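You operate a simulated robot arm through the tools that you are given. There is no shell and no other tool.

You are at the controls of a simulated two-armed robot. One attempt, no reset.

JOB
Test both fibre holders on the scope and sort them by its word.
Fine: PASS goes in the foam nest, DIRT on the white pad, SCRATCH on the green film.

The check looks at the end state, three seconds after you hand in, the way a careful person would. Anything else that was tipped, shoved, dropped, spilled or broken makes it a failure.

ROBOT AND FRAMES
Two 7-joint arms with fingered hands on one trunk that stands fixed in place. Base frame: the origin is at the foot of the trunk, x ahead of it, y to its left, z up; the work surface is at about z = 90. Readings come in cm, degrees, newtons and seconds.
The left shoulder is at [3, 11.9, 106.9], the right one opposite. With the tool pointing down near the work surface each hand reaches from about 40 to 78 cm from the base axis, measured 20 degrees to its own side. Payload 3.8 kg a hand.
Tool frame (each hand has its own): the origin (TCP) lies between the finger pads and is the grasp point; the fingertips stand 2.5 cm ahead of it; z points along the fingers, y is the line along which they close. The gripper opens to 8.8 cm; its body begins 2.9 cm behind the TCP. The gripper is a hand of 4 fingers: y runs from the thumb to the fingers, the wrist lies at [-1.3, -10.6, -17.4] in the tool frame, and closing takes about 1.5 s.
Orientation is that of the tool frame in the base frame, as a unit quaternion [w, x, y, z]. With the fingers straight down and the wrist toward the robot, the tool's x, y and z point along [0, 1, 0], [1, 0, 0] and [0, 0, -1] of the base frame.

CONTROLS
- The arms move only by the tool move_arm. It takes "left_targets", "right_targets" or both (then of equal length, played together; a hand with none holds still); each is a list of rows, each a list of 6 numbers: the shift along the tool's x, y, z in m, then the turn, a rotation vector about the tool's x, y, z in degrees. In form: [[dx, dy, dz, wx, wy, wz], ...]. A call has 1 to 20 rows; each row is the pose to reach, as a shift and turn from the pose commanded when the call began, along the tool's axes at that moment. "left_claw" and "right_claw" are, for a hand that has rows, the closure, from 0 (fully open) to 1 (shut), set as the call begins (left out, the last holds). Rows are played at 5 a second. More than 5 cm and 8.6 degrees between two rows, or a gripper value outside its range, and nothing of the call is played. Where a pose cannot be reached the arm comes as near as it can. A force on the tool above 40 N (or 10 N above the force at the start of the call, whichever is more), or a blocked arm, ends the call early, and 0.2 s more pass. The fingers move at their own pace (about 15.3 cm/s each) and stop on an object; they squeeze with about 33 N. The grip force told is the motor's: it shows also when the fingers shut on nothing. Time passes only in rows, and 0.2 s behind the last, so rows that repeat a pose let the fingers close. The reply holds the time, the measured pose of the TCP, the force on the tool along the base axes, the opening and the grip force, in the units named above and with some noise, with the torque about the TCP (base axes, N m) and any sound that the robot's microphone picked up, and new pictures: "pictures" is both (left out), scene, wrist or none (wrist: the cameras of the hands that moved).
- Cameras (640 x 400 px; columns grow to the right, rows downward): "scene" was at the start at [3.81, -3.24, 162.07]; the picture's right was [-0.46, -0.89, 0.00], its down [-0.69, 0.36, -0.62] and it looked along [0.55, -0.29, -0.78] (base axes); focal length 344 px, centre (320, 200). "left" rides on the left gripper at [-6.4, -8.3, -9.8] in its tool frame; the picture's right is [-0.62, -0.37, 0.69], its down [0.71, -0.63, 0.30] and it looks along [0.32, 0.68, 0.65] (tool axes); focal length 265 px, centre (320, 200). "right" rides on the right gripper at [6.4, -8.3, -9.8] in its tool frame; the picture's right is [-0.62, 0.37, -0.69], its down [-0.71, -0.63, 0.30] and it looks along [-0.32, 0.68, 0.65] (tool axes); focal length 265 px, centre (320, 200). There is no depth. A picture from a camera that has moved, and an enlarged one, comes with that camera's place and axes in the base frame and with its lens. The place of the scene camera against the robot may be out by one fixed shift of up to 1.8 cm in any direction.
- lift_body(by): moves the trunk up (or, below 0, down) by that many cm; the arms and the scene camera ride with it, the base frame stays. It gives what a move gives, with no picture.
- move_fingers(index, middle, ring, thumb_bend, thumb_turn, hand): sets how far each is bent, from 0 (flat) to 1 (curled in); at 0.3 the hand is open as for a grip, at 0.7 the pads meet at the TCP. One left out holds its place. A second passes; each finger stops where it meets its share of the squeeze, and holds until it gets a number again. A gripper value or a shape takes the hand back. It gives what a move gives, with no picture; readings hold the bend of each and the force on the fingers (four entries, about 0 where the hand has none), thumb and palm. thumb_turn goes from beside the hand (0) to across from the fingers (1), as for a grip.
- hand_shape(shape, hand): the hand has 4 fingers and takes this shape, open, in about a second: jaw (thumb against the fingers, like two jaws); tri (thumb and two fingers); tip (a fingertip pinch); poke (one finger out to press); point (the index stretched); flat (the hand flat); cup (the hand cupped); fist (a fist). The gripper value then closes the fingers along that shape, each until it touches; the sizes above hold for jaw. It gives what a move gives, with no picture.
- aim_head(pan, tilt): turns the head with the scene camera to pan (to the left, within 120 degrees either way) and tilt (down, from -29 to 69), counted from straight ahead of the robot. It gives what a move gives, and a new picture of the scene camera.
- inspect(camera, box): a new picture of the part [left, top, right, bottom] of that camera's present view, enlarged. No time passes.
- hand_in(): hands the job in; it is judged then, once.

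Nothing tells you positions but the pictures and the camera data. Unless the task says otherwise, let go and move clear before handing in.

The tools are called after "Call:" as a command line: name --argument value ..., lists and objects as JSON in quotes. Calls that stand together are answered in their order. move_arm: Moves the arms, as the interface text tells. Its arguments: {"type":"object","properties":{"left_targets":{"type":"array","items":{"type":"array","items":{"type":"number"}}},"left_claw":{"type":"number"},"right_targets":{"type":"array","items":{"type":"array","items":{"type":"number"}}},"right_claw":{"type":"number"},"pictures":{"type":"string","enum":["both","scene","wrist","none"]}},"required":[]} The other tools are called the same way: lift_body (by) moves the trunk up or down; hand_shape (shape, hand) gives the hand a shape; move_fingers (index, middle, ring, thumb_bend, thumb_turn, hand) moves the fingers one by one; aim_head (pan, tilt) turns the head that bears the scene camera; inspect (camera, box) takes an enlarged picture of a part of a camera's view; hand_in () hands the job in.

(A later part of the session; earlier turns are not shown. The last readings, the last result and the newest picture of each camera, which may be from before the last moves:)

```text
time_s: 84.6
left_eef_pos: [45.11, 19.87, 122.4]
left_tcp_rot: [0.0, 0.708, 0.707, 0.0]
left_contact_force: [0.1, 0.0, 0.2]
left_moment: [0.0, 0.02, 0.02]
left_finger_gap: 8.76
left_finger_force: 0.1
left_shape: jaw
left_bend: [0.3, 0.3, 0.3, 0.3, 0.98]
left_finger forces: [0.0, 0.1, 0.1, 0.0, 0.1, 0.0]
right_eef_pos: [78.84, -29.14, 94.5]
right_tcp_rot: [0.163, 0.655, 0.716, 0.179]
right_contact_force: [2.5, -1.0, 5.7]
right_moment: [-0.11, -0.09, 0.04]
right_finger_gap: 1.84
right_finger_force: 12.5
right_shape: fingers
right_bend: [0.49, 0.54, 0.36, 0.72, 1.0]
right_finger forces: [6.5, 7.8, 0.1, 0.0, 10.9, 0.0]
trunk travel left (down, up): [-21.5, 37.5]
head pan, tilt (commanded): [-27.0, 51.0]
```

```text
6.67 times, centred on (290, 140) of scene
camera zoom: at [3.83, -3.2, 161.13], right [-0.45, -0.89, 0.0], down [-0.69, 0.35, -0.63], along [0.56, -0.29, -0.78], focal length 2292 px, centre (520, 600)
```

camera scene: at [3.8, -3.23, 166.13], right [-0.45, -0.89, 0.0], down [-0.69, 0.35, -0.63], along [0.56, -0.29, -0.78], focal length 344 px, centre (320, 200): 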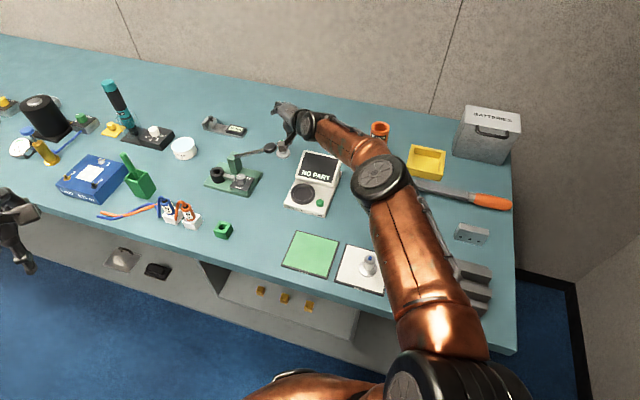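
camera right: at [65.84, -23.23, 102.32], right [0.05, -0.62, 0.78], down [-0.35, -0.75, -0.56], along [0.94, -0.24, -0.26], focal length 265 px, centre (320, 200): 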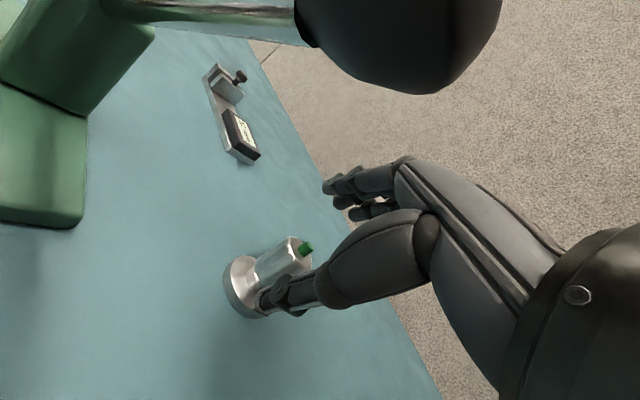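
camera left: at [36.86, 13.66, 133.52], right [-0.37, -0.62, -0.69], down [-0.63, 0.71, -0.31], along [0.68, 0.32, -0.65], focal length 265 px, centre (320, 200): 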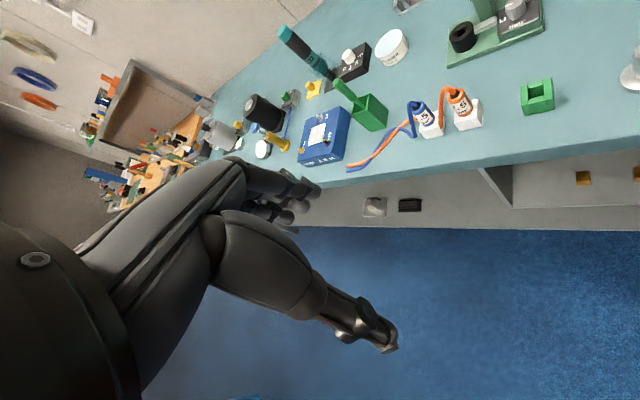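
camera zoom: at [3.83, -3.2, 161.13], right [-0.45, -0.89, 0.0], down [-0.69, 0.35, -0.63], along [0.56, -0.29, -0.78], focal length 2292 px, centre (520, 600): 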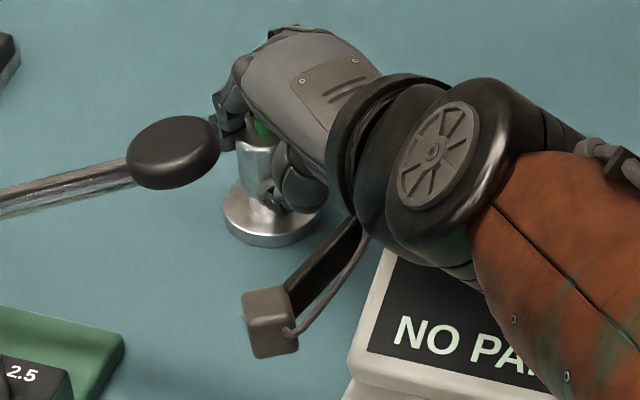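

The grip is about 12 N with the holder upright. I'll lift gently and check.

Call:
move_arm --right_targets '[[0, 0.0012, -0.0022, 0, 0, 0], [0, 0.0028, -0.0053, 0, 0, 0], [0, 0.0047, -0.0088, 0, 0, 0], [0, 0.0047, -0.0088, 0, 0, 0]]' --pictures "none"

Call:
inspect --camera "right" --box '[220, 140, 380, 300]'

Call:
inspect --camera "scene" --box '[265, 110, 315, 170]'

```text
time_s: 85.6
left_eef_pos: [45.16, 19.95, 122.45]
left_tcp_rot: [0.0, 0.707, 0.707, 0.0]
left_contact_force: [-0.2, -0.4, -0.1]
left_moment: [-0.03, -0.02, 0.05]
left_finger_gap: 8.77
left_finger_force: 0.1
left_shape: jaw
left_bend: [0.3, 0.3, 0.3, 0.3, 0.98]
left_finger forces: [0.0, 0.0, 0.1, 0.1, 0.0, 0.0]
right_eef_pos: [78.75, -29.26, 95.4]
right_tcp_rot: [0.163, 0.655, 0.716, 0.178]
right_contact_force: [0.4, -0.2, -1.0]
right_moment: [-0.04, 0.01, -0.02]
right_finger_gap: 1.39
right_finger_force: 11.1
right_shape: fingers
right_bend: [0.54, 0.56, 0.36, 0.73, 1.0]
right_finger forces: [3.8, 7.7, 0.0, 0.0, 10.6, 0.0]
trunk travel left (down, up): [-21.5, 37.5]
head pan, tilt (commanded): [-27.0, 51.0]
```

```text
2.50 times, centred on (300, 220) of right
camera zoom: at [66.21, -23.81, 100.23], right [0.06, -0.62, 0.78], down [-0.35, -0.75, -0.56], along [0.94, -0.24, -0.26], focal length 664 px, centre (370, 150)
```

zoom: 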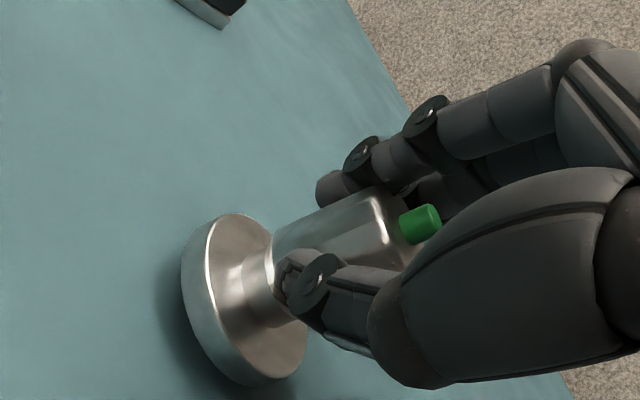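

```text
6.67 times, centred on (290, 140) of scene
camera zoom: at [3.88, -3.21, 161.12], right [-0.45, -0.89, 0.0], down [-0.69, 0.35, -0.63], along [0.56, -0.29, -0.78], focal length 2292 px, centre (520, 600)
```

zoom: 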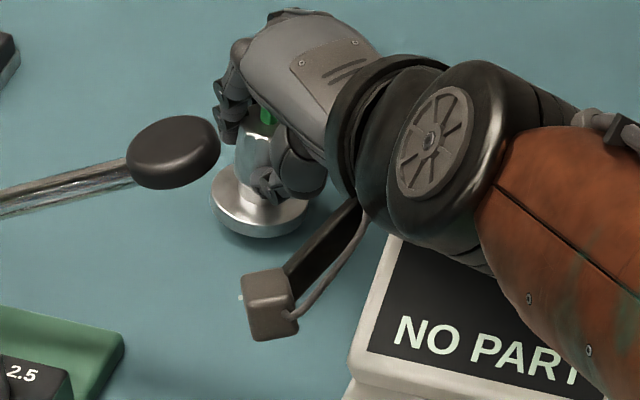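

The holder is off the table and has aligned itself with the hand's axis. I'll even out the squeeze before carrying it.

Call:
move_fingers --hand "right" --index 0.68 --middle 0.68 --thumb_bend 0.9

Call:
inspect --camera "right" --box '[220, 140, 380, 300]'

```text
time_s: 86.6
left_eef_pos: [45.15, 19.97, 122.46]
left_tcp_rot: [0.0, 0.707, 0.707, 0.0]
left_contact_force: [-0.2, -0.5, 0.1]
left_moment: [0.04, 0.02, -0.02]
left_finger_gap: 8.78
left_finger_force: 0.1
left_shape: jaw
left_bend: [0.3, 0.3, 0.3, 0.3, 0.98]
left_finger forces: [0.0, 0.0, 0.0, 0.0, 0.0, 0.0]
right_eef_pos: [78.78, -29.26, 95.56]
right_tcp_rot: [0.163, 0.656, 0.715, 0.179]
right_contact_force: [0.1, -0.7, -1.7]
right_moment: [-0.01, 0.0, 0.0]
right_finger_gap: 1.2
right_finger_force: 16.2
right_shape: fingers
right_bend: [0.55, 0.57, 0.36, 0.73, 0.99]
right_finger forces: [8.0, 9.2, 0.0, 0.0, 15.9, 0.0]
trunk travel left (down, up): [-21.5, 37.5]
head pan, tilt (commanded): [-27.0, 51.0]
```

```text
2.50 times, centred on (300, 220) of right
camera zoom: at [66.23, -23.81, 100.26], right [0.05, -0.62, 0.78], down [-0.35, -0.75, -0.56], along [0.94, -0.24, -0.26], focal length 664 px, centre (370, 150)
```

zoom: 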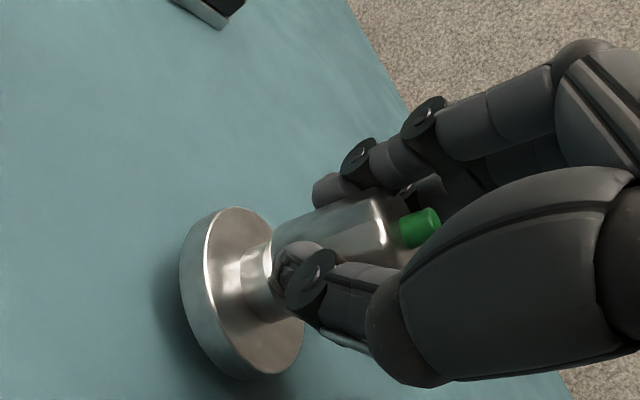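

The grip is balanced at 8, 9 and 16 N. I'll lift up and draw inward, clear of the knob and the screen.

Call:
move_arm --right_targets '[[0, 0.0041, -0.0205, 0, 0, 0], [0, 0.0082, -0.0409, 0, 0, 0], [0, 0.0128, -0.0668, 0, 0, 0], [0, 0.0158, -0.0936, 0, 0, 0], [0, 0.0158, -0.0936, 0, 0, 0]]' --pictures "wrist"

Call:
inspect --camera "scene" --box '[250, 90, 350, 180]'

```text
time_s: 87.8
left_eef_pos: [45.02, 19.89, 122.42]
left_tcp_rot: [0.0, 0.707, 0.707, 0.0]
left_contact_force: [-0.6, 0.6, 0.4]
left_moment: [0.01, 0.01, 0.0]
left_finger_gap: 8.75
left_finger_force: 0.1
left_shape: jaw
left_bend: [0.3, 0.3, 0.3, 0.3, 0.98]
left_finger forces: [0.0, 0.0, 0.0, 0.0, 0.0, 0.1]
right_eef_pos: [75.91, -29.66, 104.51]
right_tcp_rot: [0.163, 0.656, 0.715, 0.177]
right_contact_force: [-0.2, 0.0, -1.2]
right_moment: [-0.01, 0.01, -0.01]
right_finger_gap: 1.16
right_finger_force: 16.7
right_shape: fingers
right_bend: [0.55, 0.57, 0.36, 0.74, 0.99]
right_finger forces: [8.0, 9.1, 0.0, 0.0, 15.7, 0.0]
trunk travel left (down, up): [-21.5, 37.5]
head pan, tilt (commanded): [-27.0, 51.0]
camera right: at [63.28, -24.22, 109.3], right [0.06, -0.62, 0.78], down [-0.35, -0.75, -0.56], along [0.94, -0.24, -0.26], focal length 265 px, centre (320, 200)
```

right: 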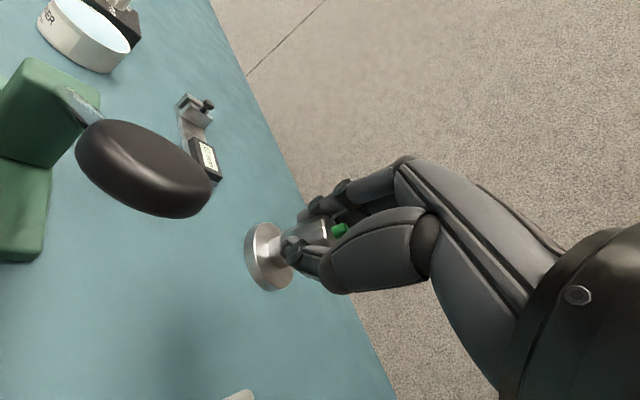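

```text
4.44 times, centred on (300, 135) of scene
camera zoom: at [3.94, -3.23, 161.12], right [-0.45, -0.89, 0.0], down [-0.69, 0.35, -0.63], along [0.56, -0.29, -0.78], focal length 1528 px, centre (409, 489)
```

zoom: 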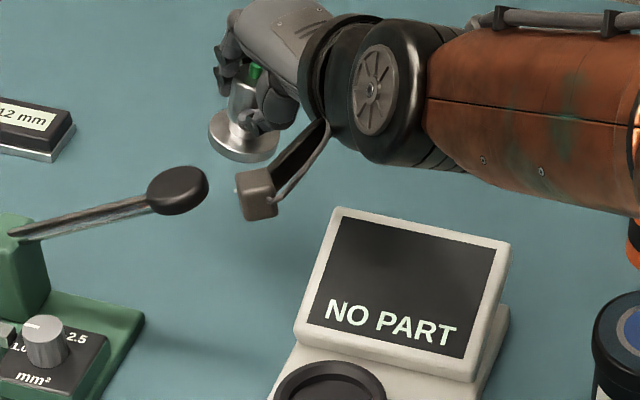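

Call:
move_arm --right_targets '[[0, -0.019, -0.0172, 5.25, 0, 0], [0, -0.038, -0.0344, 10.5, 0, 0], [0, -0.057, -0.0515, 15.75, 0, 0], [0, -0.076, -0.0687, 21, 0, 0], [0, -0.076, -0.0687, 21, 0, 0]]' --pictures "both"

Call:
inspect --camera "right" --box '[200, 160, 380, 320]'

Call:
inspect --camera "scene" --box '[250, 90, 370, 210]'

```text
time_s: 89.0
left_eef_pos: [45.17, 19.93, 122.42]
left_tcp_rot: [-0.001, 0.707, 0.707, 0.0]
left_contact_force: [-0.6, -0.1, 0.5]
left_moment: [0.02, 0.03, -0.01]
left_finger_gap: 8.74
left_finger_force: 0.1
left_shape: jaw
left_bend: [0.3, 0.3, 0.3, 0.3, 0.98]
left_finger forces: [0.1, 0.0, 0.0, 0.0, 0.0, 0.0]
right_eef_pos: [66.12, -30.31, 107.1]
right_tcp_rot: [0.041, 0.675, 0.736, 0.044]
right_contact_force: [0.2, 0.5, -1.4]
right_moment: [0.0, -0.01, -0.01]
right_finger_gap: 1.13
right_finger_force: 16.2
right_shape: fingers
right_bend: [0.55, 0.57, 0.36, 0.74, 0.99]
right_finger forces: [8.0, 9.3, 0.0, 0.0, 15.5, 0.0]
trunk travel left (down, up): [-21.5, 37.5]
head pan, tilt (commanded): [-27.0, 51.0]
camera scene: at [3.93, -3.23, 161.12], right [-0.45, -0.89, 0.0], down [-0.69, 0.35, -0.63], along [0.56, -0.29, -0.78], focal length 344 px, centre (320, 200)
camera right: at [56.02, -24.65, 115.76], right [0.34, -0.59, 0.73], down [-0.52, -0.76, -0.38], along [0.78, -0.26, -0.57], focal length 265 px, centre (320, 200)
```

scene: 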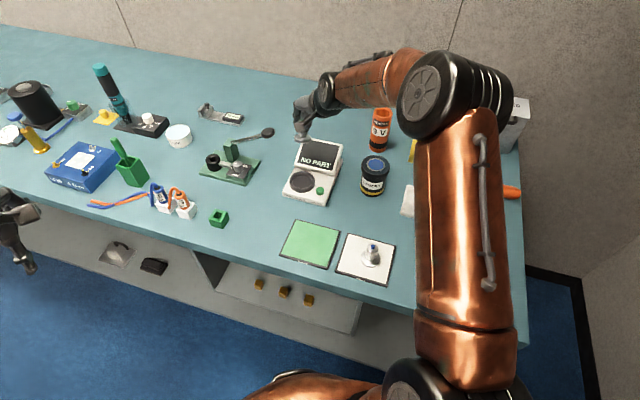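
right: 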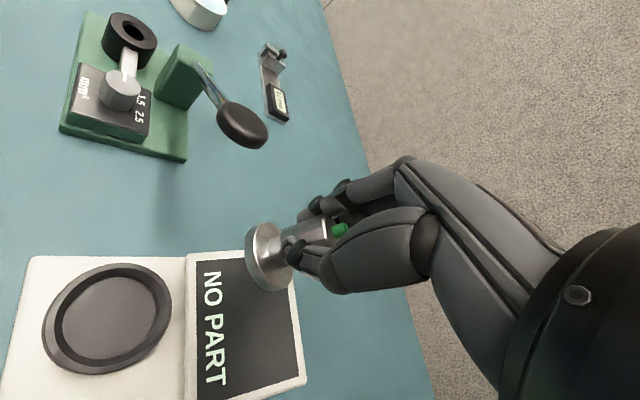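

```text
2.50 times, centred on (290, 240) of right
camera zoom: at [56.02, -24.65, 115.76], right [0.34, -0.59, 0.73], down [-0.52, -0.76, -0.38], along [0.78, -0.26, -0.57], focal length 664 px, centre (395, 100)
```

zoom: 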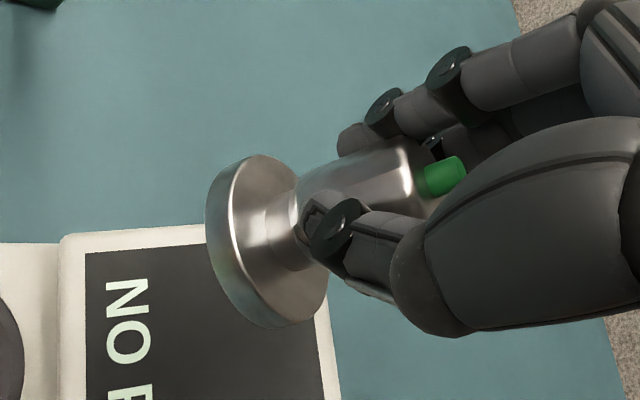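

```text
3.33 times, centred on (310, 150) of scene
camera zoom: at [3.93, -3.23, 161.12], right [-0.45, -0.89, 0.0], down [-0.69, 0.35, -0.63], along [0.56, -0.29, -0.78], focal length 1146 px, centre (353, 367)
```

zoom: 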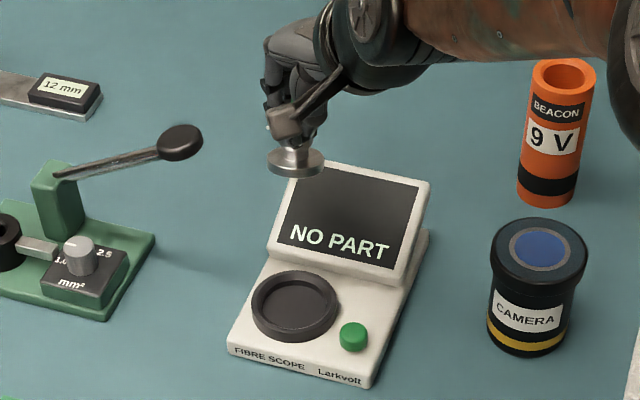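

The holder hangs nearly vertical in the hand. I'll yaw back to the bench-parallel orientation and hover over the ring.

Call:
move_arm --right_targets '[[0.0066, -0.0095, 0.0, 0, 0.98, -7.94], [0.0132, -0.019, 0.003, 0, 1.95, -15.9], [0.0199, -0.0284, 0.006, 0, 2.93, -23.8], [0.0265, -0.0379, 0.01, 0, 3.9, -31.8], [0.0331, -0.0474, 0.0143, 0, 4.88, -39.7], [0.0331, -0.0474, 0.0143, 0, 4.88, -39.7]]' --pictures "both"

Call:
inspect --camera "right" --box '[150, 170, 370, 350]'

Call:
inspect --camera "scene" --box '[270, 120, 350, 210]'

```text
time_s: 90.4
left_eef_pos: [45.14, 20.03, 122.35]
left_tcp_rot: [0.0, 0.707, 0.707, 0.0]
left_contact_force: [0.4, 0.4, 0.1]
left_moment: [0.03, 0.02, 0.0]
left_finger_gap: 8.77
left_finger_force: 0.0
left_shape: jaw
left_bend: [0.3, 0.3, 0.3, 0.3, 0.98]
left_finger forces: [0.1, 0.1, 0.1, 0.0, 0.1, 0.0]
right_eef_pos: [61.26, -27.47, 105.17]
right_tcp_rot: [0.024, 0.381, 0.923, 0.057]
right_contact_force: [1.0, 0.1, -0.3]
right_moment: [-0.02, -0.01, 0.0]
right_finger_gap: 1.15
right_finger_force: 16.7
right_shape: fingers
right_bend: [0.55, 0.57, 0.36, 0.74, 0.99]
right_finger forces: [7.8, 9.4, 0.0, 0.0, 15.5, 0.0]
trunk travel left (down, up): [-21.5, 37.5]
head pan, tilt (commanded): [-27.0, 51.0]
camera scene: at [3.86, -3.2, 161.12], right [-0.45, -0.89, 0.0], down [-0.69, 0.35, -0.63], along [0.56, -0.29, -0.78], focal length 344 px, centre (320, 200)
camera right: at [49.93, -29.47, 113.91], right [0.64, -0.24, 0.73], down [0.09, -0.92, -0.38], along [0.76, 0.31, -0.57], focal length 265 px, centre (320, 200)
```

scene: 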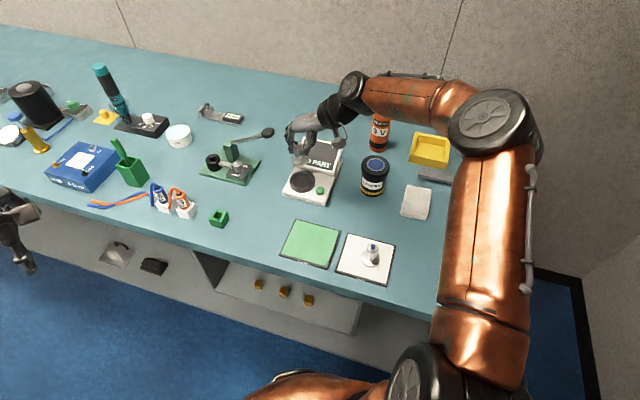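
right: 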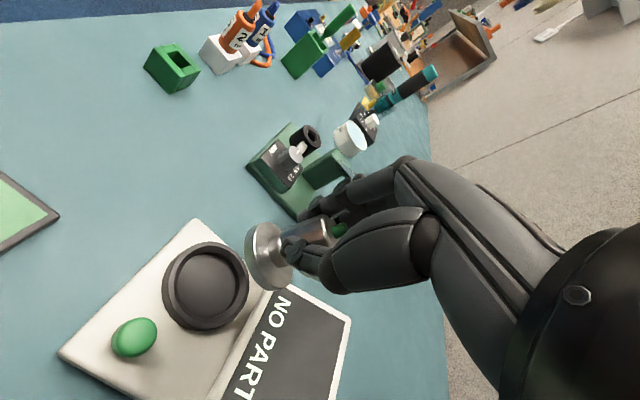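

```text
2.22 times, centred on (260, 260) of right
camera zoom: at [49.93, -29.47, 113.91], right [0.64, -0.24, 0.73], down [0.09, -0.92, -0.38], along [0.76, 0.31, -0.57], focal length 590 px, centre (453, 67)
```

zoom: 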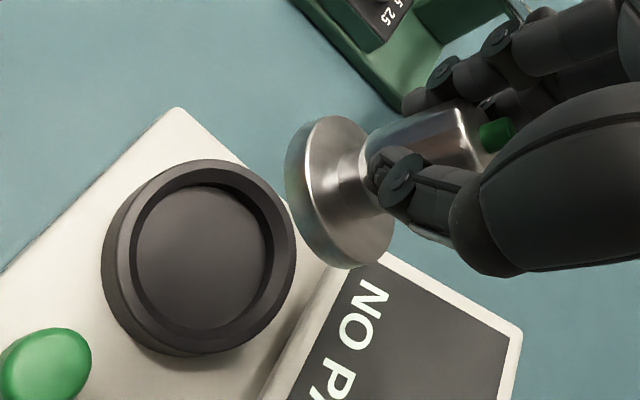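

```text
4.44 times, centred on (310, 165) of scene
camera zoom: at [3.86, -3.2, 161.12], right [-0.45, -0.89, 0.0], down [-0.69, 0.35, -0.63], along [0.56, -0.29, -0.78], focal length 1528 px, centre (364, 356)
```

zoom: 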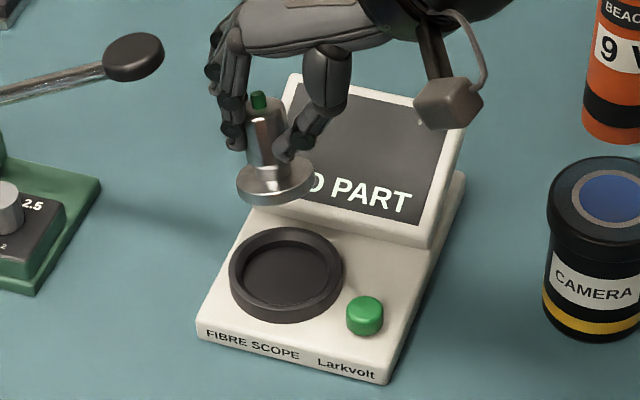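

Call:
inspect --camera "scene" --box '[280, 130, 320, 175]'

Call:
inspect --camera "right" --box '[230, 190, 370, 310]'

```text
8.89 times, centred on (300, 152) of scene
camera zoom: at [3.86, -3.2, 161.12], right [-0.45, -0.89, 0.0], down [-0.69, 0.35, -0.63], along [0.56, -0.29, -0.78], focal length 3056 px, centre (498, 622)
```

zoom: 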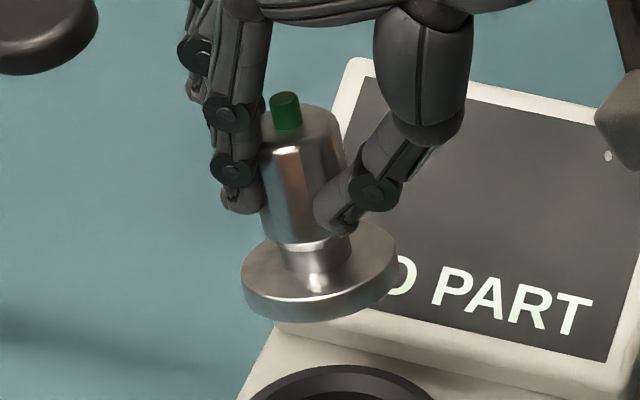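

```text
3.33 times, centred on (300, 250) of right
camera zoom: at [49.93, -29.47, 113.91], right [0.64, -0.24, 0.73], down [0.09, -0.92, -0.38], along [0.76, 0.31, -0.57], focal length 885 px, centre (387, 33)
```

zoom: 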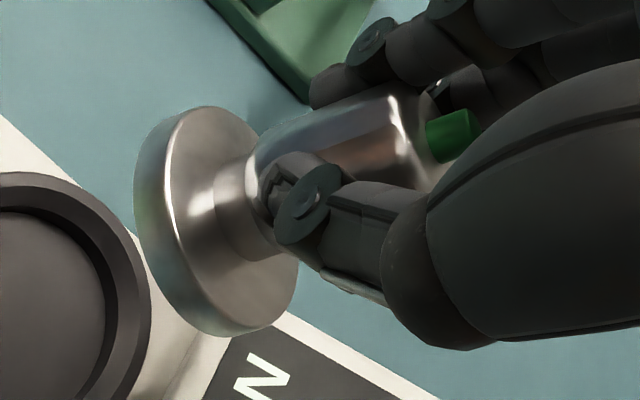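

The holder's top leans about 7–8° from vertical in the hand. I'll rotate the hand to level its disc, then recheck.

Call:
move_arm --right_targets '[[0, 0, 0, -3.5, -2, 0], [0, 0, 0, -7, -4, 0], [0, 0, 0, -7, -4, 0]]' --pictures "none"

Call:
inspect --camera "scene" --box '[280, 130, 320, 175]'

Call:
inspect --camera "right" --box '[150, 190, 370, 350]'

```text
time_s: 91.2
left_eef_pos: [45.13, 20.07, 122.35]
left_tcp_rot: [0.0, 0.707, 0.707, 0.0]
left_contact_force: [-0.2, -0.7, -0.3]
left_moment: [0.0, -0.02, 0.01]
left_finger_gap: 8.76
left_finger_force: 0.0
left_shape: jaw
left_bend: [0.3, 0.3, 0.3, 0.3, 0.98]
left_finger forces: [0.0, 0.1, 0.1, 0.0, 0.0, 0.0]
right_eef_pos: [61.22, -27.49, 105.04]
right_tcp_rot: [0.08, 0.381, 0.916, 0.099]
right_contact_force: [0.6, 0.8, -1.1]
right_moment: [-0.01, 0.02, -0.03]
right_finger_gap: 1.13
right_finger_force: 16.4
right_shape: fingers
right_bend: [0.55, 0.57, 0.36, 0.74, 0.99]
right_finger forces: [7.8, 9.4, 0.1, 0.0, 15.6, 0.0]
trunk travel left (down, up): [-21.5, 37.5]
head pan, tilt (commanded): [-27.0, 51.0]
```

```text
8.89 times, centred on (300, 152) of scene
camera zoom: at [3.88, -3.19, 161.12], right [-0.45, -0.89, 0.0], down [-0.69, 0.35, -0.63], along [0.56, -0.29, -0.78], focal length 3056 px, centre (498, 622)
```

zoom: 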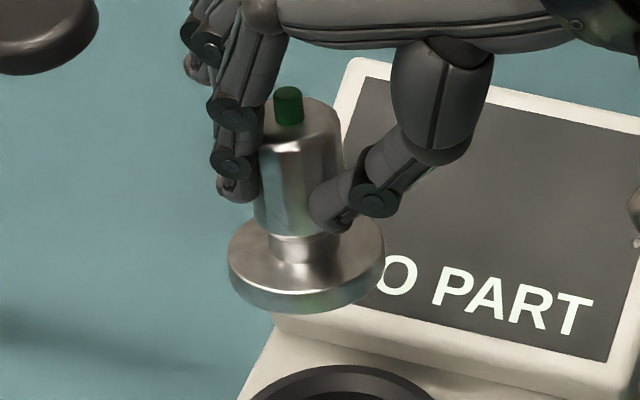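

```text
2.50 times, centred on (260, 270) of right
camera zoom: at [48.83, -29.68, 112.14], right [0.53, -0.27, 0.8], down [0.14, -0.91, -0.4], along [0.84, 0.32, -0.44], focal length 664 px, centre (470, 25)
```

zoom: 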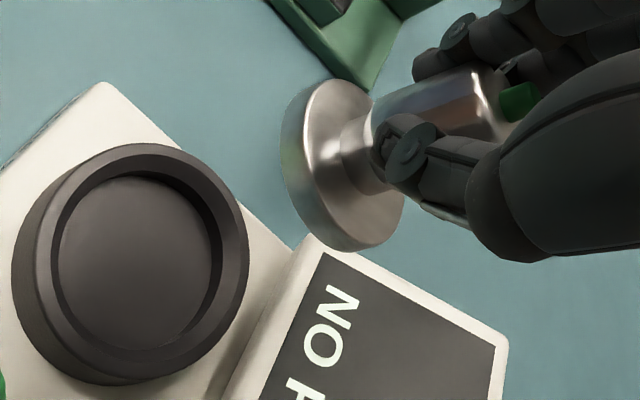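

Call:
inspect --camera "scene" --box '[290, 150, 312, 174]'

Call:
inspect --camera "scene" --box '[350, 230, 390, 275]'

```text
16.00 times, centred on (301, 162) of scene
camera zoom: at [3.88, -3.19, 161.12], right [-0.45, -0.89, 0.0], down [-0.69, 0.35, -0.63], along [0.56, -0.29, -0.78], focal length 5502 px, centre (624, 808)
```

zoom: 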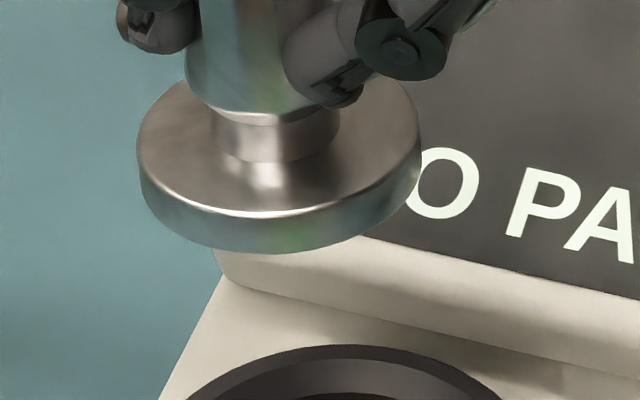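

```text
8.89 times, centred on (370, 252) of scene
camera zoom: at [3.88, -3.19, 161.12], right [-0.45, -0.89, 0.0], down [-0.69, 0.35, -0.63], along [0.56, -0.29, -0.78], focal length 3056 px, centre (-124, -267)
```

zoom: 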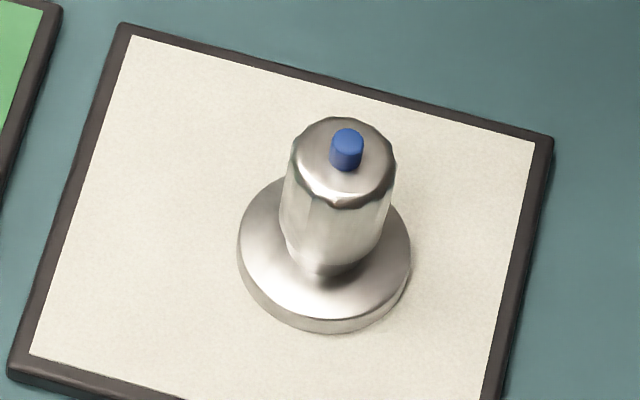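

The disc still leans about 9° away from the scene camera. I'll level it further while shifting to bring the disc over the ring centre.

Call:
move_arm --right_targets '[[0.0036, -0.006, -0.0017, -1.75, -4.15, 0], [0.0071, -0.012, -0.0035, -3.5, -8.3, 0], [0.0071, -0.012, -0.0035, -3.5, -8.3, 0]]' --pictures "none"

Call:
inspect --camera "scene" --box '[290, 140, 320, 174]'

Call:
inspect --camera "right" --box '[130, 190, 370, 360]'

```text
time_s: 92.0
left_eef_pos: [45.17, 20.13, 122.39]
left_tcp_rot: [-0.001, 0.707, 0.707, 0.0]
left_contact_force: [0.2, 0.2, 0.0]
left_moment: [-0.02, -0.02, 0.0]
left_finger_gap: 8.76
left_finger_force: 0.0
left_shape: jaw
left_bend: [0.3, 0.3, 0.3, 0.3, 0.98]
left_finger forces: [0.0, 0.0, 0.0, 0.1, 0.1, 0.0]
right_eef_pos: [59.64, -27.75, 105.1]
right_tcp_rot: [0.157, 0.385, 0.904, 0.1]
right_contact_force: [0.0, -0.1, -1.3]
right_moment: [0.0, 0.03, -0.01]
right_finger_gap: 1.14
right_finger_force: 16.2
right_shape: fingers
right_bend: [0.55, 0.57, 0.36, 0.74, 0.99]
right_finger forces: [7.8, 9.5, 0.1, 0.1, 15.6, 0.0]
trunk travel left (down, up): [-21.5, 37.5]
head pan, tilt (commanded): [-27.0, 51.0]
```

```text
11.76 times, centred on (305, 157) of scene
camera zoom: at [3.9, -3.21, 161.12], right [-0.45, -0.89, 0.0], down [-0.69, 0.35, -0.63], along [0.56, -0.29, -0.78], focal length 4045 px, centre (496, 706)
```

zoom: 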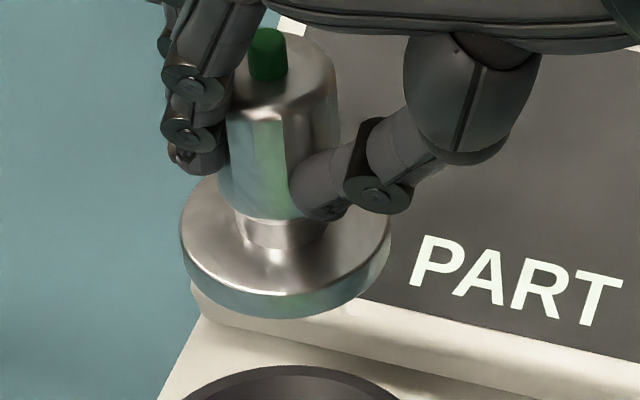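

```text
2.35 times, centred on (250, 275) of right
camera zoom: at [46.38, -29.26, 110.44], right [0.4, -0.24, 0.88], down [0.16, -0.93, -0.32], along [0.9, 0.27, -0.34], focal length 624 px, centre (485, 24)
```

zoom: 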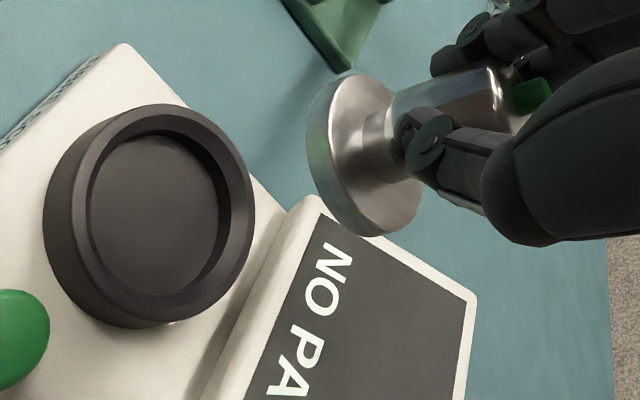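

The disc is now close to level and centred over the ring. I'll lower to just above the rim and verify.

Call:
move_arm --right_targets '[[0.0033, -0.0041, 0.014, 0, 0, 0], [0.0065, -0.0083, 0.0281, 0, 0, 0], [0.0098, -0.0124, 0.0421, 0, 0, 0], [0.013, -0.0165, 0.0562, 0, 0, 0], [0.013, -0.0165, 0.0562, 0, 0, 0]]' --pictures "none"

Call:
inspect --camera "scene" --box '[285, 150, 335, 200]'

Call:
inspect --camera "right" --box '[190, 180, 370, 330]'

```text
time_s: 93.2
left_eef_pos: [45.1, 20.02, 122.45]
left_tcp_rot: [0.0, 0.707, 0.707, 0.0]
left_contact_force: [-0.7, 0.6, 0.2]
left_moment: [0.04, 0.03, 0.02]
left_finger_gap: 8.75
left_finger_force: 0.1
left_shape: jaw
left_bend: [0.3, 0.3, 0.3, 0.3, 0.98]
left_finger forces: [0.1, 0.0, 0.0, 0.0, 0.0, 0.0]
right_eef_pos: [59.85, -27.71, 99.09]
right_tcp_rot: [0.156, 0.385, 0.904, 0.098]
right_contact_force: [0.2, 0.6, 0.0]
right_moment: [-0.04, 0.02, 0.02]
right_finger_gap: 1.11
right_finger_force: 16.4
right_shape: fingers
right_bend: [0.55, 0.57, 0.36, 0.74, 0.99]
right_finger forces: [7.8, 9.5, 0.0, 0.0, 15.5, 0.0]
trunk travel left (down, up): [-21.5, 37.5]
head pan, tilt (commanded): [-27.0, 51.0]
```

```text
8.00 times, centred on (310, 175) of scene
camera zoom: at [3.85, -3.2, 161.13], right [-0.45, -0.89, 0.0], down [-0.69, 0.35, -0.63], along [0.56, -0.29, -0.78], focal length 2751 px, centre (400, 400)
```

zoom: 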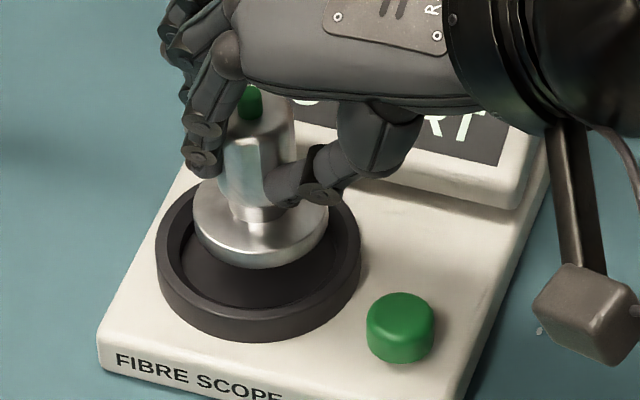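

```text
2.67 times, centred on (280, 255) of right
camera zoom: at [46.47, -29.21, 104.37], right [0.4, -0.24, 0.88], down [0.16, -0.93, -0.33], along [0.9, 0.27, -0.34], focal length 708 px, centre (427, 53)
```

zoom: 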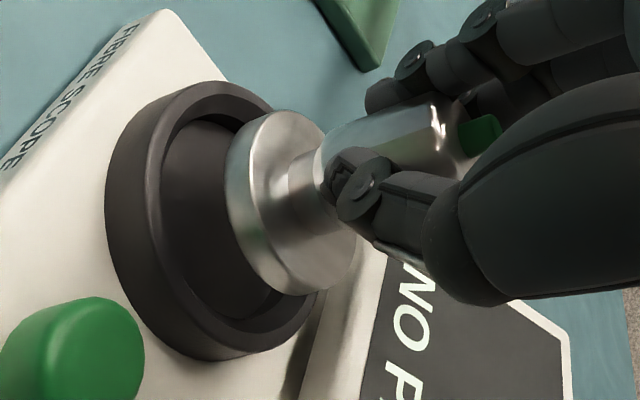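

Call:
inspect --camera "right" --box '[205, 195, 325, 320]'

Call:
inspect --camera "scene" --box '[298, 160, 334, 196]'

```text
3.20 times, centred on (265, 258) of right
camera zoom: at [46.47, -29.21, 104.37], right [0.4, -0.24, 0.88], down [0.16, -0.93, -0.33], along [0.9, 0.27, -0.34], focal length 849 px, centre (496, 16)
```

zoom: 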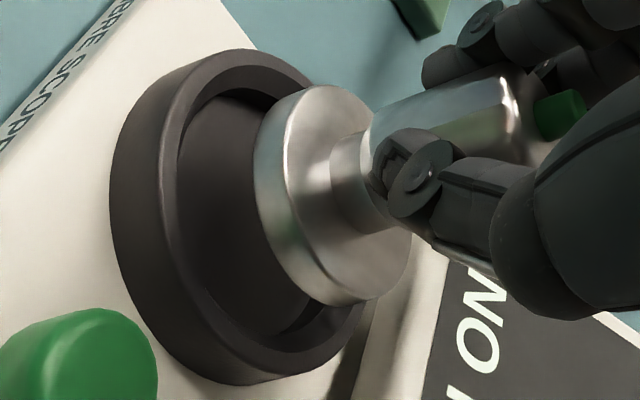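

```text
11.11 times, centred on (316, 178) of scene
camera zoom: at [3.85, -3.2, 161.13], right [-0.45, -0.89, 0.0], down [-0.69, 0.35, -0.63], along [0.56, -0.29, -0.78], focal length 3820 px, centre (364, 444)
```

zoom: 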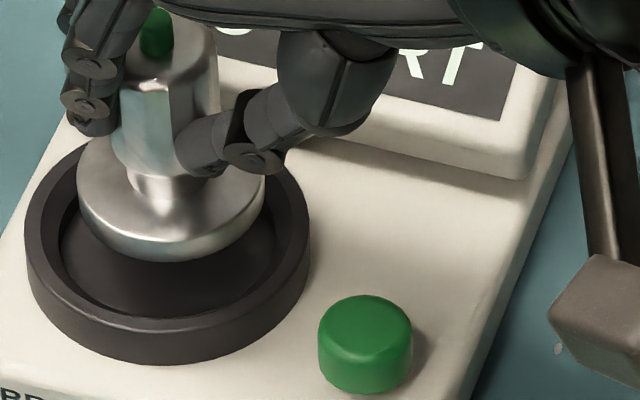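

Both views agree the disc is concentric and about 1.4 cm above the rim. I'll descend most of the way and recheck.

Call:
move_arm --right_targets '[[0.0016, -0.0013, 0.0062, 0, 0, 0], [0.0032, -0.0026, 0.0124, 0, 0, 0], [0.0032, -0.0026, 0.0124, 0, 0, 0]]' --pictures "none"

Call:
inspect --camera "right" --box '[205, 195, 325, 320]'

Call:
inspect --camera "scene" --box '[298, 160, 334, 196]'

```text
time_s: 94.0
left_eef_pos: [45.09, 20.01, 122.44]
left_tcp_rot: [0.0, 0.707, 0.708, 0.0]
left_contact_force: [0.0, 1.2, 0.4]
left_moment: [0.01, -0.01, 0.02]
left_finger_gap: 8.75
left_finger_force: 0.1
left_shape: jaw
left_bend: [0.3, 0.3, 0.3, 0.3, 0.98]
left_finger forces: [0.0, 0.0, 0.0, 0.0, 0.0, 0.0]
right_eef_pos: [59.94, -27.59, 97.71]
right_tcp_rot: [0.156, 0.385, 0.904, 0.099]
right_contact_force: [-0.1, 0.7, -0.4]
right_moment: [-0.03, 0.02, -0.01]
right_finger_gap: 1.11
right_finger_force: 16.9
right_shape: fingers
right_bend: [0.55, 0.57, 0.36, 0.74, 0.99]
right_finger forces: [7.8, 9.6, 0.0, 0.0, 15.6, 0.0]
trunk travel left (down, up): [-21.5, 37.5]
head pan, tilt (commanded): [-27.0, 51.0]
```

```text
3.20 times, centred on (265, 258) of right
camera zoom: at [46.58, -29.14, 103.04], right [0.4, -0.24, 0.88], down [0.16, -0.93, -0.33], along [0.9, 0.27, -0.34], focal length 849 px, centre (496, 16)
```

zoom: 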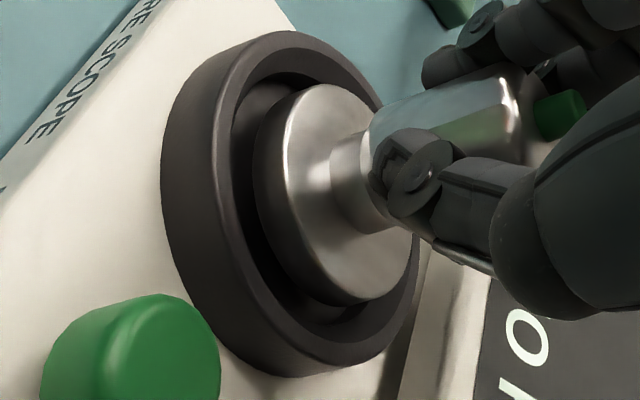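

```text
11.11 times, centred on (316, 178) of scene
camera zoom: at [3.86, -3.21, 161.12], right [-0.45, -0.89, 0.0], down [-0.69, 0.35, -0.63], along [0.56, -0.29, -0.78], focal length 3820 px, centre (364, 444)
```

zoom: 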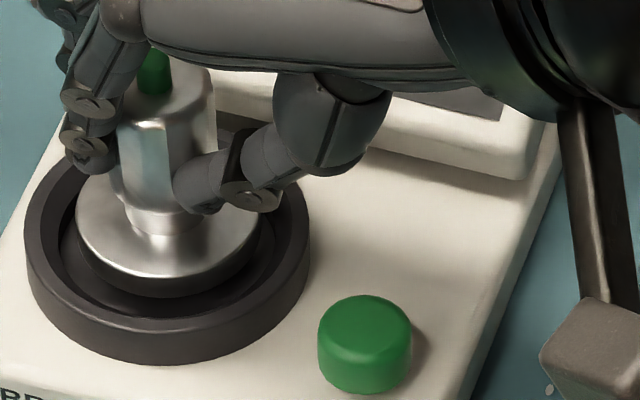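

Call:
move_arm --right_targets '[[0.0008, -0.0011, 0.0035, 0, 0, 0], [0.0016, -0.0023, 0.007, 0, 0, 0], [0.0016, -0.0023, 0.007, 0, 0, 0]]' --pictures "none"

Call:
inspect --camera "right" --box '[205, 195, 325, 320]'

Call:
inspect --camera "scene" --box '[298, 160, 334, 196]'

```text
time_s: 94.8
left_eef_pos: [45.11, 20.1, 122.58]
left_tcp_rot: [0.0, 0.707, 0.707, 0.0]
left_contact_force: [-0.3, -0.1, 0.0]
left_moment: [-0.02, -0.02, -0.04]
left_finger_gap: 8.75
left_finger_force: 0.0
left_shape: jaw
left_bend: [0.3, 0.3, 0.3, 0.3, 0.98]
left_finger forces: [0.1, 0.1, 0.1, 0.1, 0.0, 0.1]
right_eef_pos: [59.91, -27.61, 96.89]
right_tcp_rot: [0.157, 0.385, 0.904, 0.099]
right_contact_force: [0.1, -1.0, 2.5]
right_moment: [0.06, -0.08, 0.0]
right_finger_gap: 1.12
right_finger_force: 16.6
right_shape: fingers
right_bend: [0.55, 0.57, 0.36, 0.75, 0.99]
right_finger forces: [7.3, 9.5, 0.0, 0.0, 15.8, 0.1]
trunk travel left (down, up): [-21.5, 37.5]
head pan, tilt (commanded): [-27.0, 51.0]
```

```text
3.20 times, centred on (265, 258) of right
camera zoom: at [46.57, -29.07, 102.33], right [0.4, -0.24, 0.88], down [0.16, -0.93, -0.33], along [0.9, 0.27, -0.34], focal length 849 px, centre (496, 16)
```

zoom: 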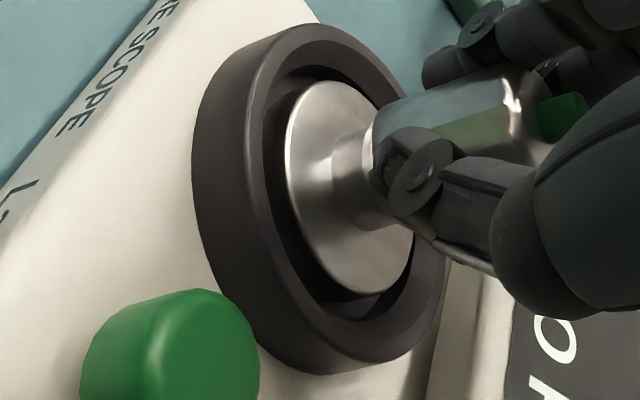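

```text
11.11 times, centred on (316, 178) of scene
camera zoom: at [3.82, -3.22, 161.13], right [-0.45, -0.89, 0.0], down [-0.69, 0.35, -0.63], along [0.56, -0.29, -0.78], focal length 3820 px, centre (364, 444)
```

zoom: 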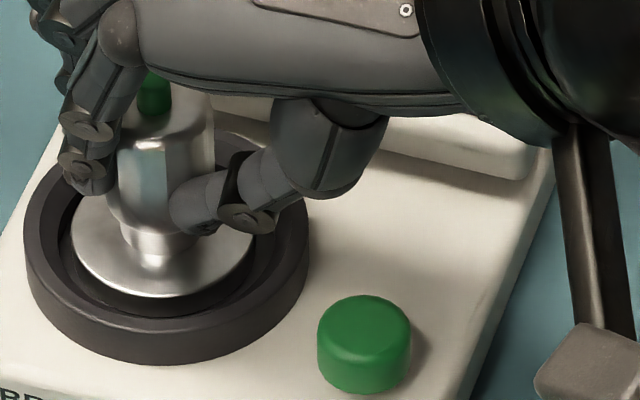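

Call:
move_arm --right_targets '[[0.0004, -0.0003, 0.001, 0, 0, 0], [0.0006, -0.0003, 0.0019, 0, 0, 0], [0.0006, -0.0003, 0.0019, 0, 0, 0]]' --pictures "none"

Call:
inspect --camera "scene" --box '[298, 160, 334, 196]'

Call:
inspect --camera "right" --box '[205, 195, 325, 320]'

```text
time_s: 95.6
left_eef_pos: [44.97, 20.03, 122.47]
left_tcp_rot: [0.0, 0.707, 0.707, 0.001]
left_contact_force: [-0.5, -0.1, -1.0]
left_moment: [0.01, 0.01, 0.02]
left_finger_gap: 8.77
left_finger_force: 0.0
left_shape: jaw
left_bend: [0.3, 0.3, 0.3, 0.3, 0.98]
left_finger forces: [0.1, 0.1, 0.0, 0.0, 0.0, 0.0]
right_eef_pos: [59.85, -27.48, 96.98]
right_tcp_rot: [0.158, 0.385, 0.904, 0.1]
right_contact_force: [0.3, -0.8, 9.6]
right_moment: [0.04, -0.14, 0.0]
right_finger_gap: 1.1
right_finger_force: 17.1
right_shape: fingers
right_bend: [0.55, 0.57, 0.36, 0.75, 0.99]
right_finger forces: [7.8, 10.6, 0.0, 0.1, 17.2, 0.0]
trunk travel left (down, up): [-21.5, 37.5]
head pan, tilt (commanded): [-27.0, 51.0]
```

```text
11.11 times, centred on (316, 178) of scene
camera zoom: at [3.74, -3.19, 161.13], right [-0.45, -0.89, 0.0], down [-0.69, 0.35, -0.63], along [0.56, -0.29, -0.78], focal length 3820 px, centre (364, 444)
```

zoom: 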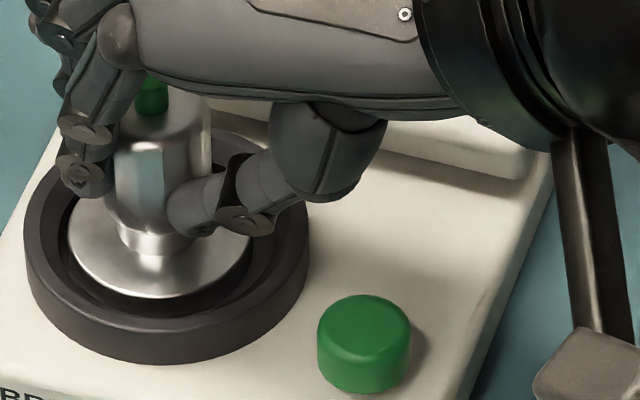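

```text
3.20 times, centred on (265, 258) of right
camera zoom: at [46.53, -29.02, 102.24], right [0.4, -0.24, 0.88], down [0.16, -0.93, -0.32], along [0.9, 0.27, -0.34], focal length 849 px, centre (496, 16)
```

zoom: 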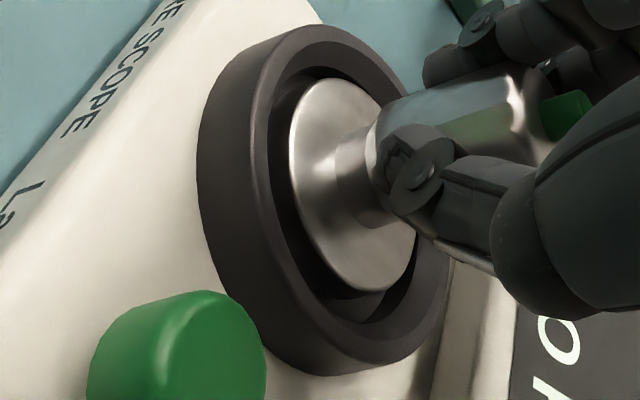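

Call:
move_arm --right_targets '[[-0.0006, 0.0009, -0.0028, 0, 0, 0], [0.002, -0.0002, -0.0037, 0, 0, 0], [0.0025, -0.0009, -0.0016, 0, 0, 0], [0.0025, -0.0009, -0.0016, 0, 0, 0]]' --pictures "none"

Call:
inspect --camera "scene" --box '[298, 160, 334, 196]'

Call:
inspect --camera "right" --box '[205, 195, 325, 320]'

```text
time_s: 96.6
left_eef_pos: [45.0, 20.03, 122.41]
left_tcp_rot: [0.001, 0.707, 0.707, 0.0]
left_contact_force: [-0.3, 0.9, 0.3]
left_moment: [-0.06, -0.03, 0.0]
left_finger_gap: 8.78
left_finger_force: 0.1
left_shape: jaw
left_bend: [0.3, 0.3, 0.3, 0.3, 0.98]
left_finger forces: [0.0, 0.0, 0.0, 0.0, 0.0, 0.1]
right_eef_pos: [59.55, -27.34, 96.94]
right_tcp_rot: [0.157, 0.385, 0.904, 0.1]
right_contact_force: [-0.8, -0.9, 7.1]
right_moment: [0.05, -0.02, -0.02]
right_finger_gap: 1.07
right_finger_force: 17.9
right_shape: fingers
right_bend: [0.55, 0.57, 0.36, 0.76, 0.99]
right_finger forces: [8.3, 10.5, 0.0, 0.1, 17.6, 0.0]
trunk travel left (down, up): [-21.5, 37.5]
head pan, tilt (commanded): [-27.0, 51.0]
```

```text
11.11 times, centred on (316, 178) of scene
camera zoom: at [3.75, -3.19, 161.13], right [-0.45, -0.89, 0.0], down [-0.69, 0.35, -0.63], along [0.56, -0.29, -0.78], focal length 3820 px, centre (364, 444)
```

zoom: 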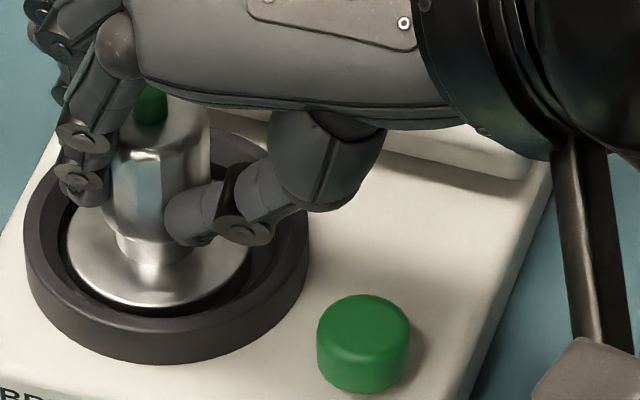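

```text
3.20 times, centred on (265, 258) of right
camera zoom: at [46.29, -28.88, 102.25], right [0.4, -0.24, 0.88], down [0.16, -0.93, -0.32], along [0.9, 0.27, -0.34], focal length 849 px, centre (496, 16)
```

zoom: 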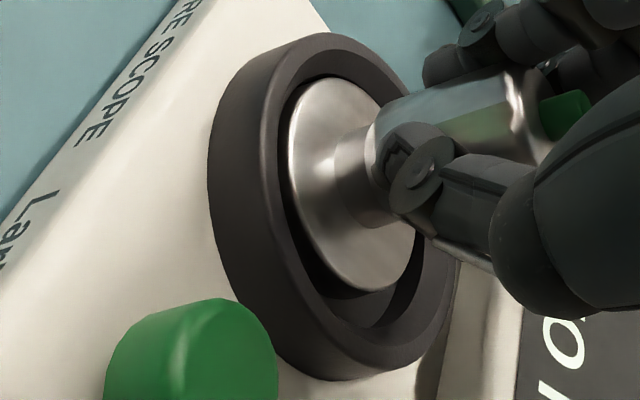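

The disc sits within the ring on the floor. I'll relieve the downward push and release gradually.

Call:
move_arm --right_targets '[[-0.0003, 0.0005, -0.0014, 0, 0, 0], [-0.0003, 0.0005, -0.0014, 0, 0, 0]]' --pictures "none"

Call:
move_fingers --hand "right" --index 0.5 --middle 0.52 --thumb_bend 0.7

Call:
inspect --camera "scene" --box '[293, 150, 339, 196]'

Call:
inspect --camera "right" --box '[205, 175, 345, 320]'

```text
time_s: 97.2
left_eef_pos: [45.15, 19.92, 122.44]
left_tcp_rot: [-0.001, 0.707, 0.707, 0.0]
left_contact_force: [-0.3, 0.5, -0.1]
left_moment: [0.02, 0.02, -0.01]
left_finger_gap: 8.74
left_finger_force: 0.2
left_shape: jaw
left_bend: [0.3, 0.3, 0.3, 0.3, 0.98]
left_finger forces: [0.0, 0.0, 0.0, 0.1, 0.0, 0.0]
right_eef_pos: [59.56, -27.33, 97.03]
right_tcp_rot: [0.156, 0.384, 0.905, 0.099]
right_contact_force: [0.1, -0.1, 1.8]
right_moment: [0.05, -0.04, 0.01]
right_finger_gap: 1.03
right_finger_force: 16.8
right_shape: fingers
right_bend: [0.55, 0.57, 0.36, 0.76, 0.99]
right_finger forces: [8.0, 10.0, 0.0, 0.1, 15.5, 0.1]
trunk travel left (down, up): [-21.5, 37.5]
head pan, tilt (commanded): [-27.0, 51.0]
```

```text
time_s: 98.2
left_eef_pos: [45.17, 20.0, 122.6]
left_tcp_rot: [0.0, 0.707, 0.707, 0.0]
left_contact_force: [0.2, 0.6, -0.1]
left_moment: [-0.03, -0.02, 0.01]
left_finger_gap: 8.77
left_finger_force: 0.0
left_shape: jaw
left_bend: [0.3, 0.3, 0.3, 0.3, 0.98]
left_finger forces: [0.0, 0.1, 0.0, 0.2, 0.0, 0.0]
right_eef_pos: [59.67, -27.4, 96.96]
right_tcp_rot: [0.156, 0.385, 0.904, 0.099]
right_contact_force: [0.1, 0.5, -0.7]
right_moment: [-0.01, 0.02, 0.01]
right_finger_gap: 2.0
right_finger_force: 0.9
right_shape: fingers
right_bend: [0.5, 0.51, 0.36, 0.7, 1.0]
right_finger forces: [0.0, 1.1, 0.1, 0.0, 1.1, 0.0]
trunk travel left (down, up): [-21.5, 37.5]
head pan, tilt (commanded): [-27.0, 51.0]
```

```text
8.70 times, centred on (316, 173) of scene
camera zoom: at [3.86, -3.21, 161.12], right [-0.45, -0.89, 0.0], down [-0.69, 0.35, -0.63], along [0.56, -0.29, -0.78], focal length 2990 px, centre (355, 435)
```

zoom: 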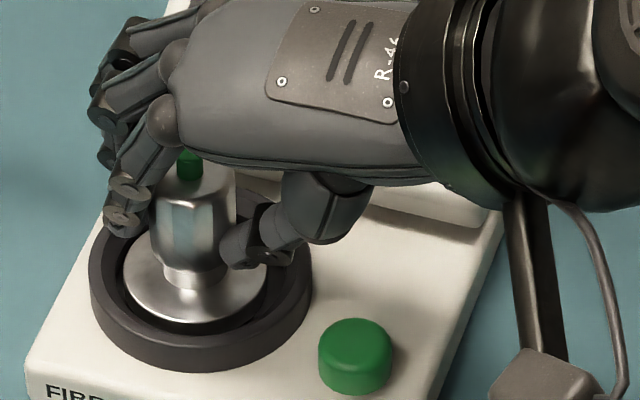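

```text
2.76 times, centred on (275, 248) of right
camera zoom: at [46.3, -28.93, 102.35], right [0.4, -0.24, 0.88], down [0.16, -0.93, -0.33], along [0.9, 0.27, -0.34], focal length 732 px, centre (444, 69)
```

zoom: 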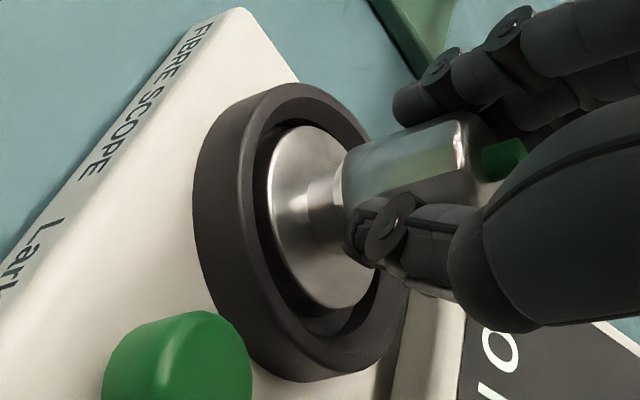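

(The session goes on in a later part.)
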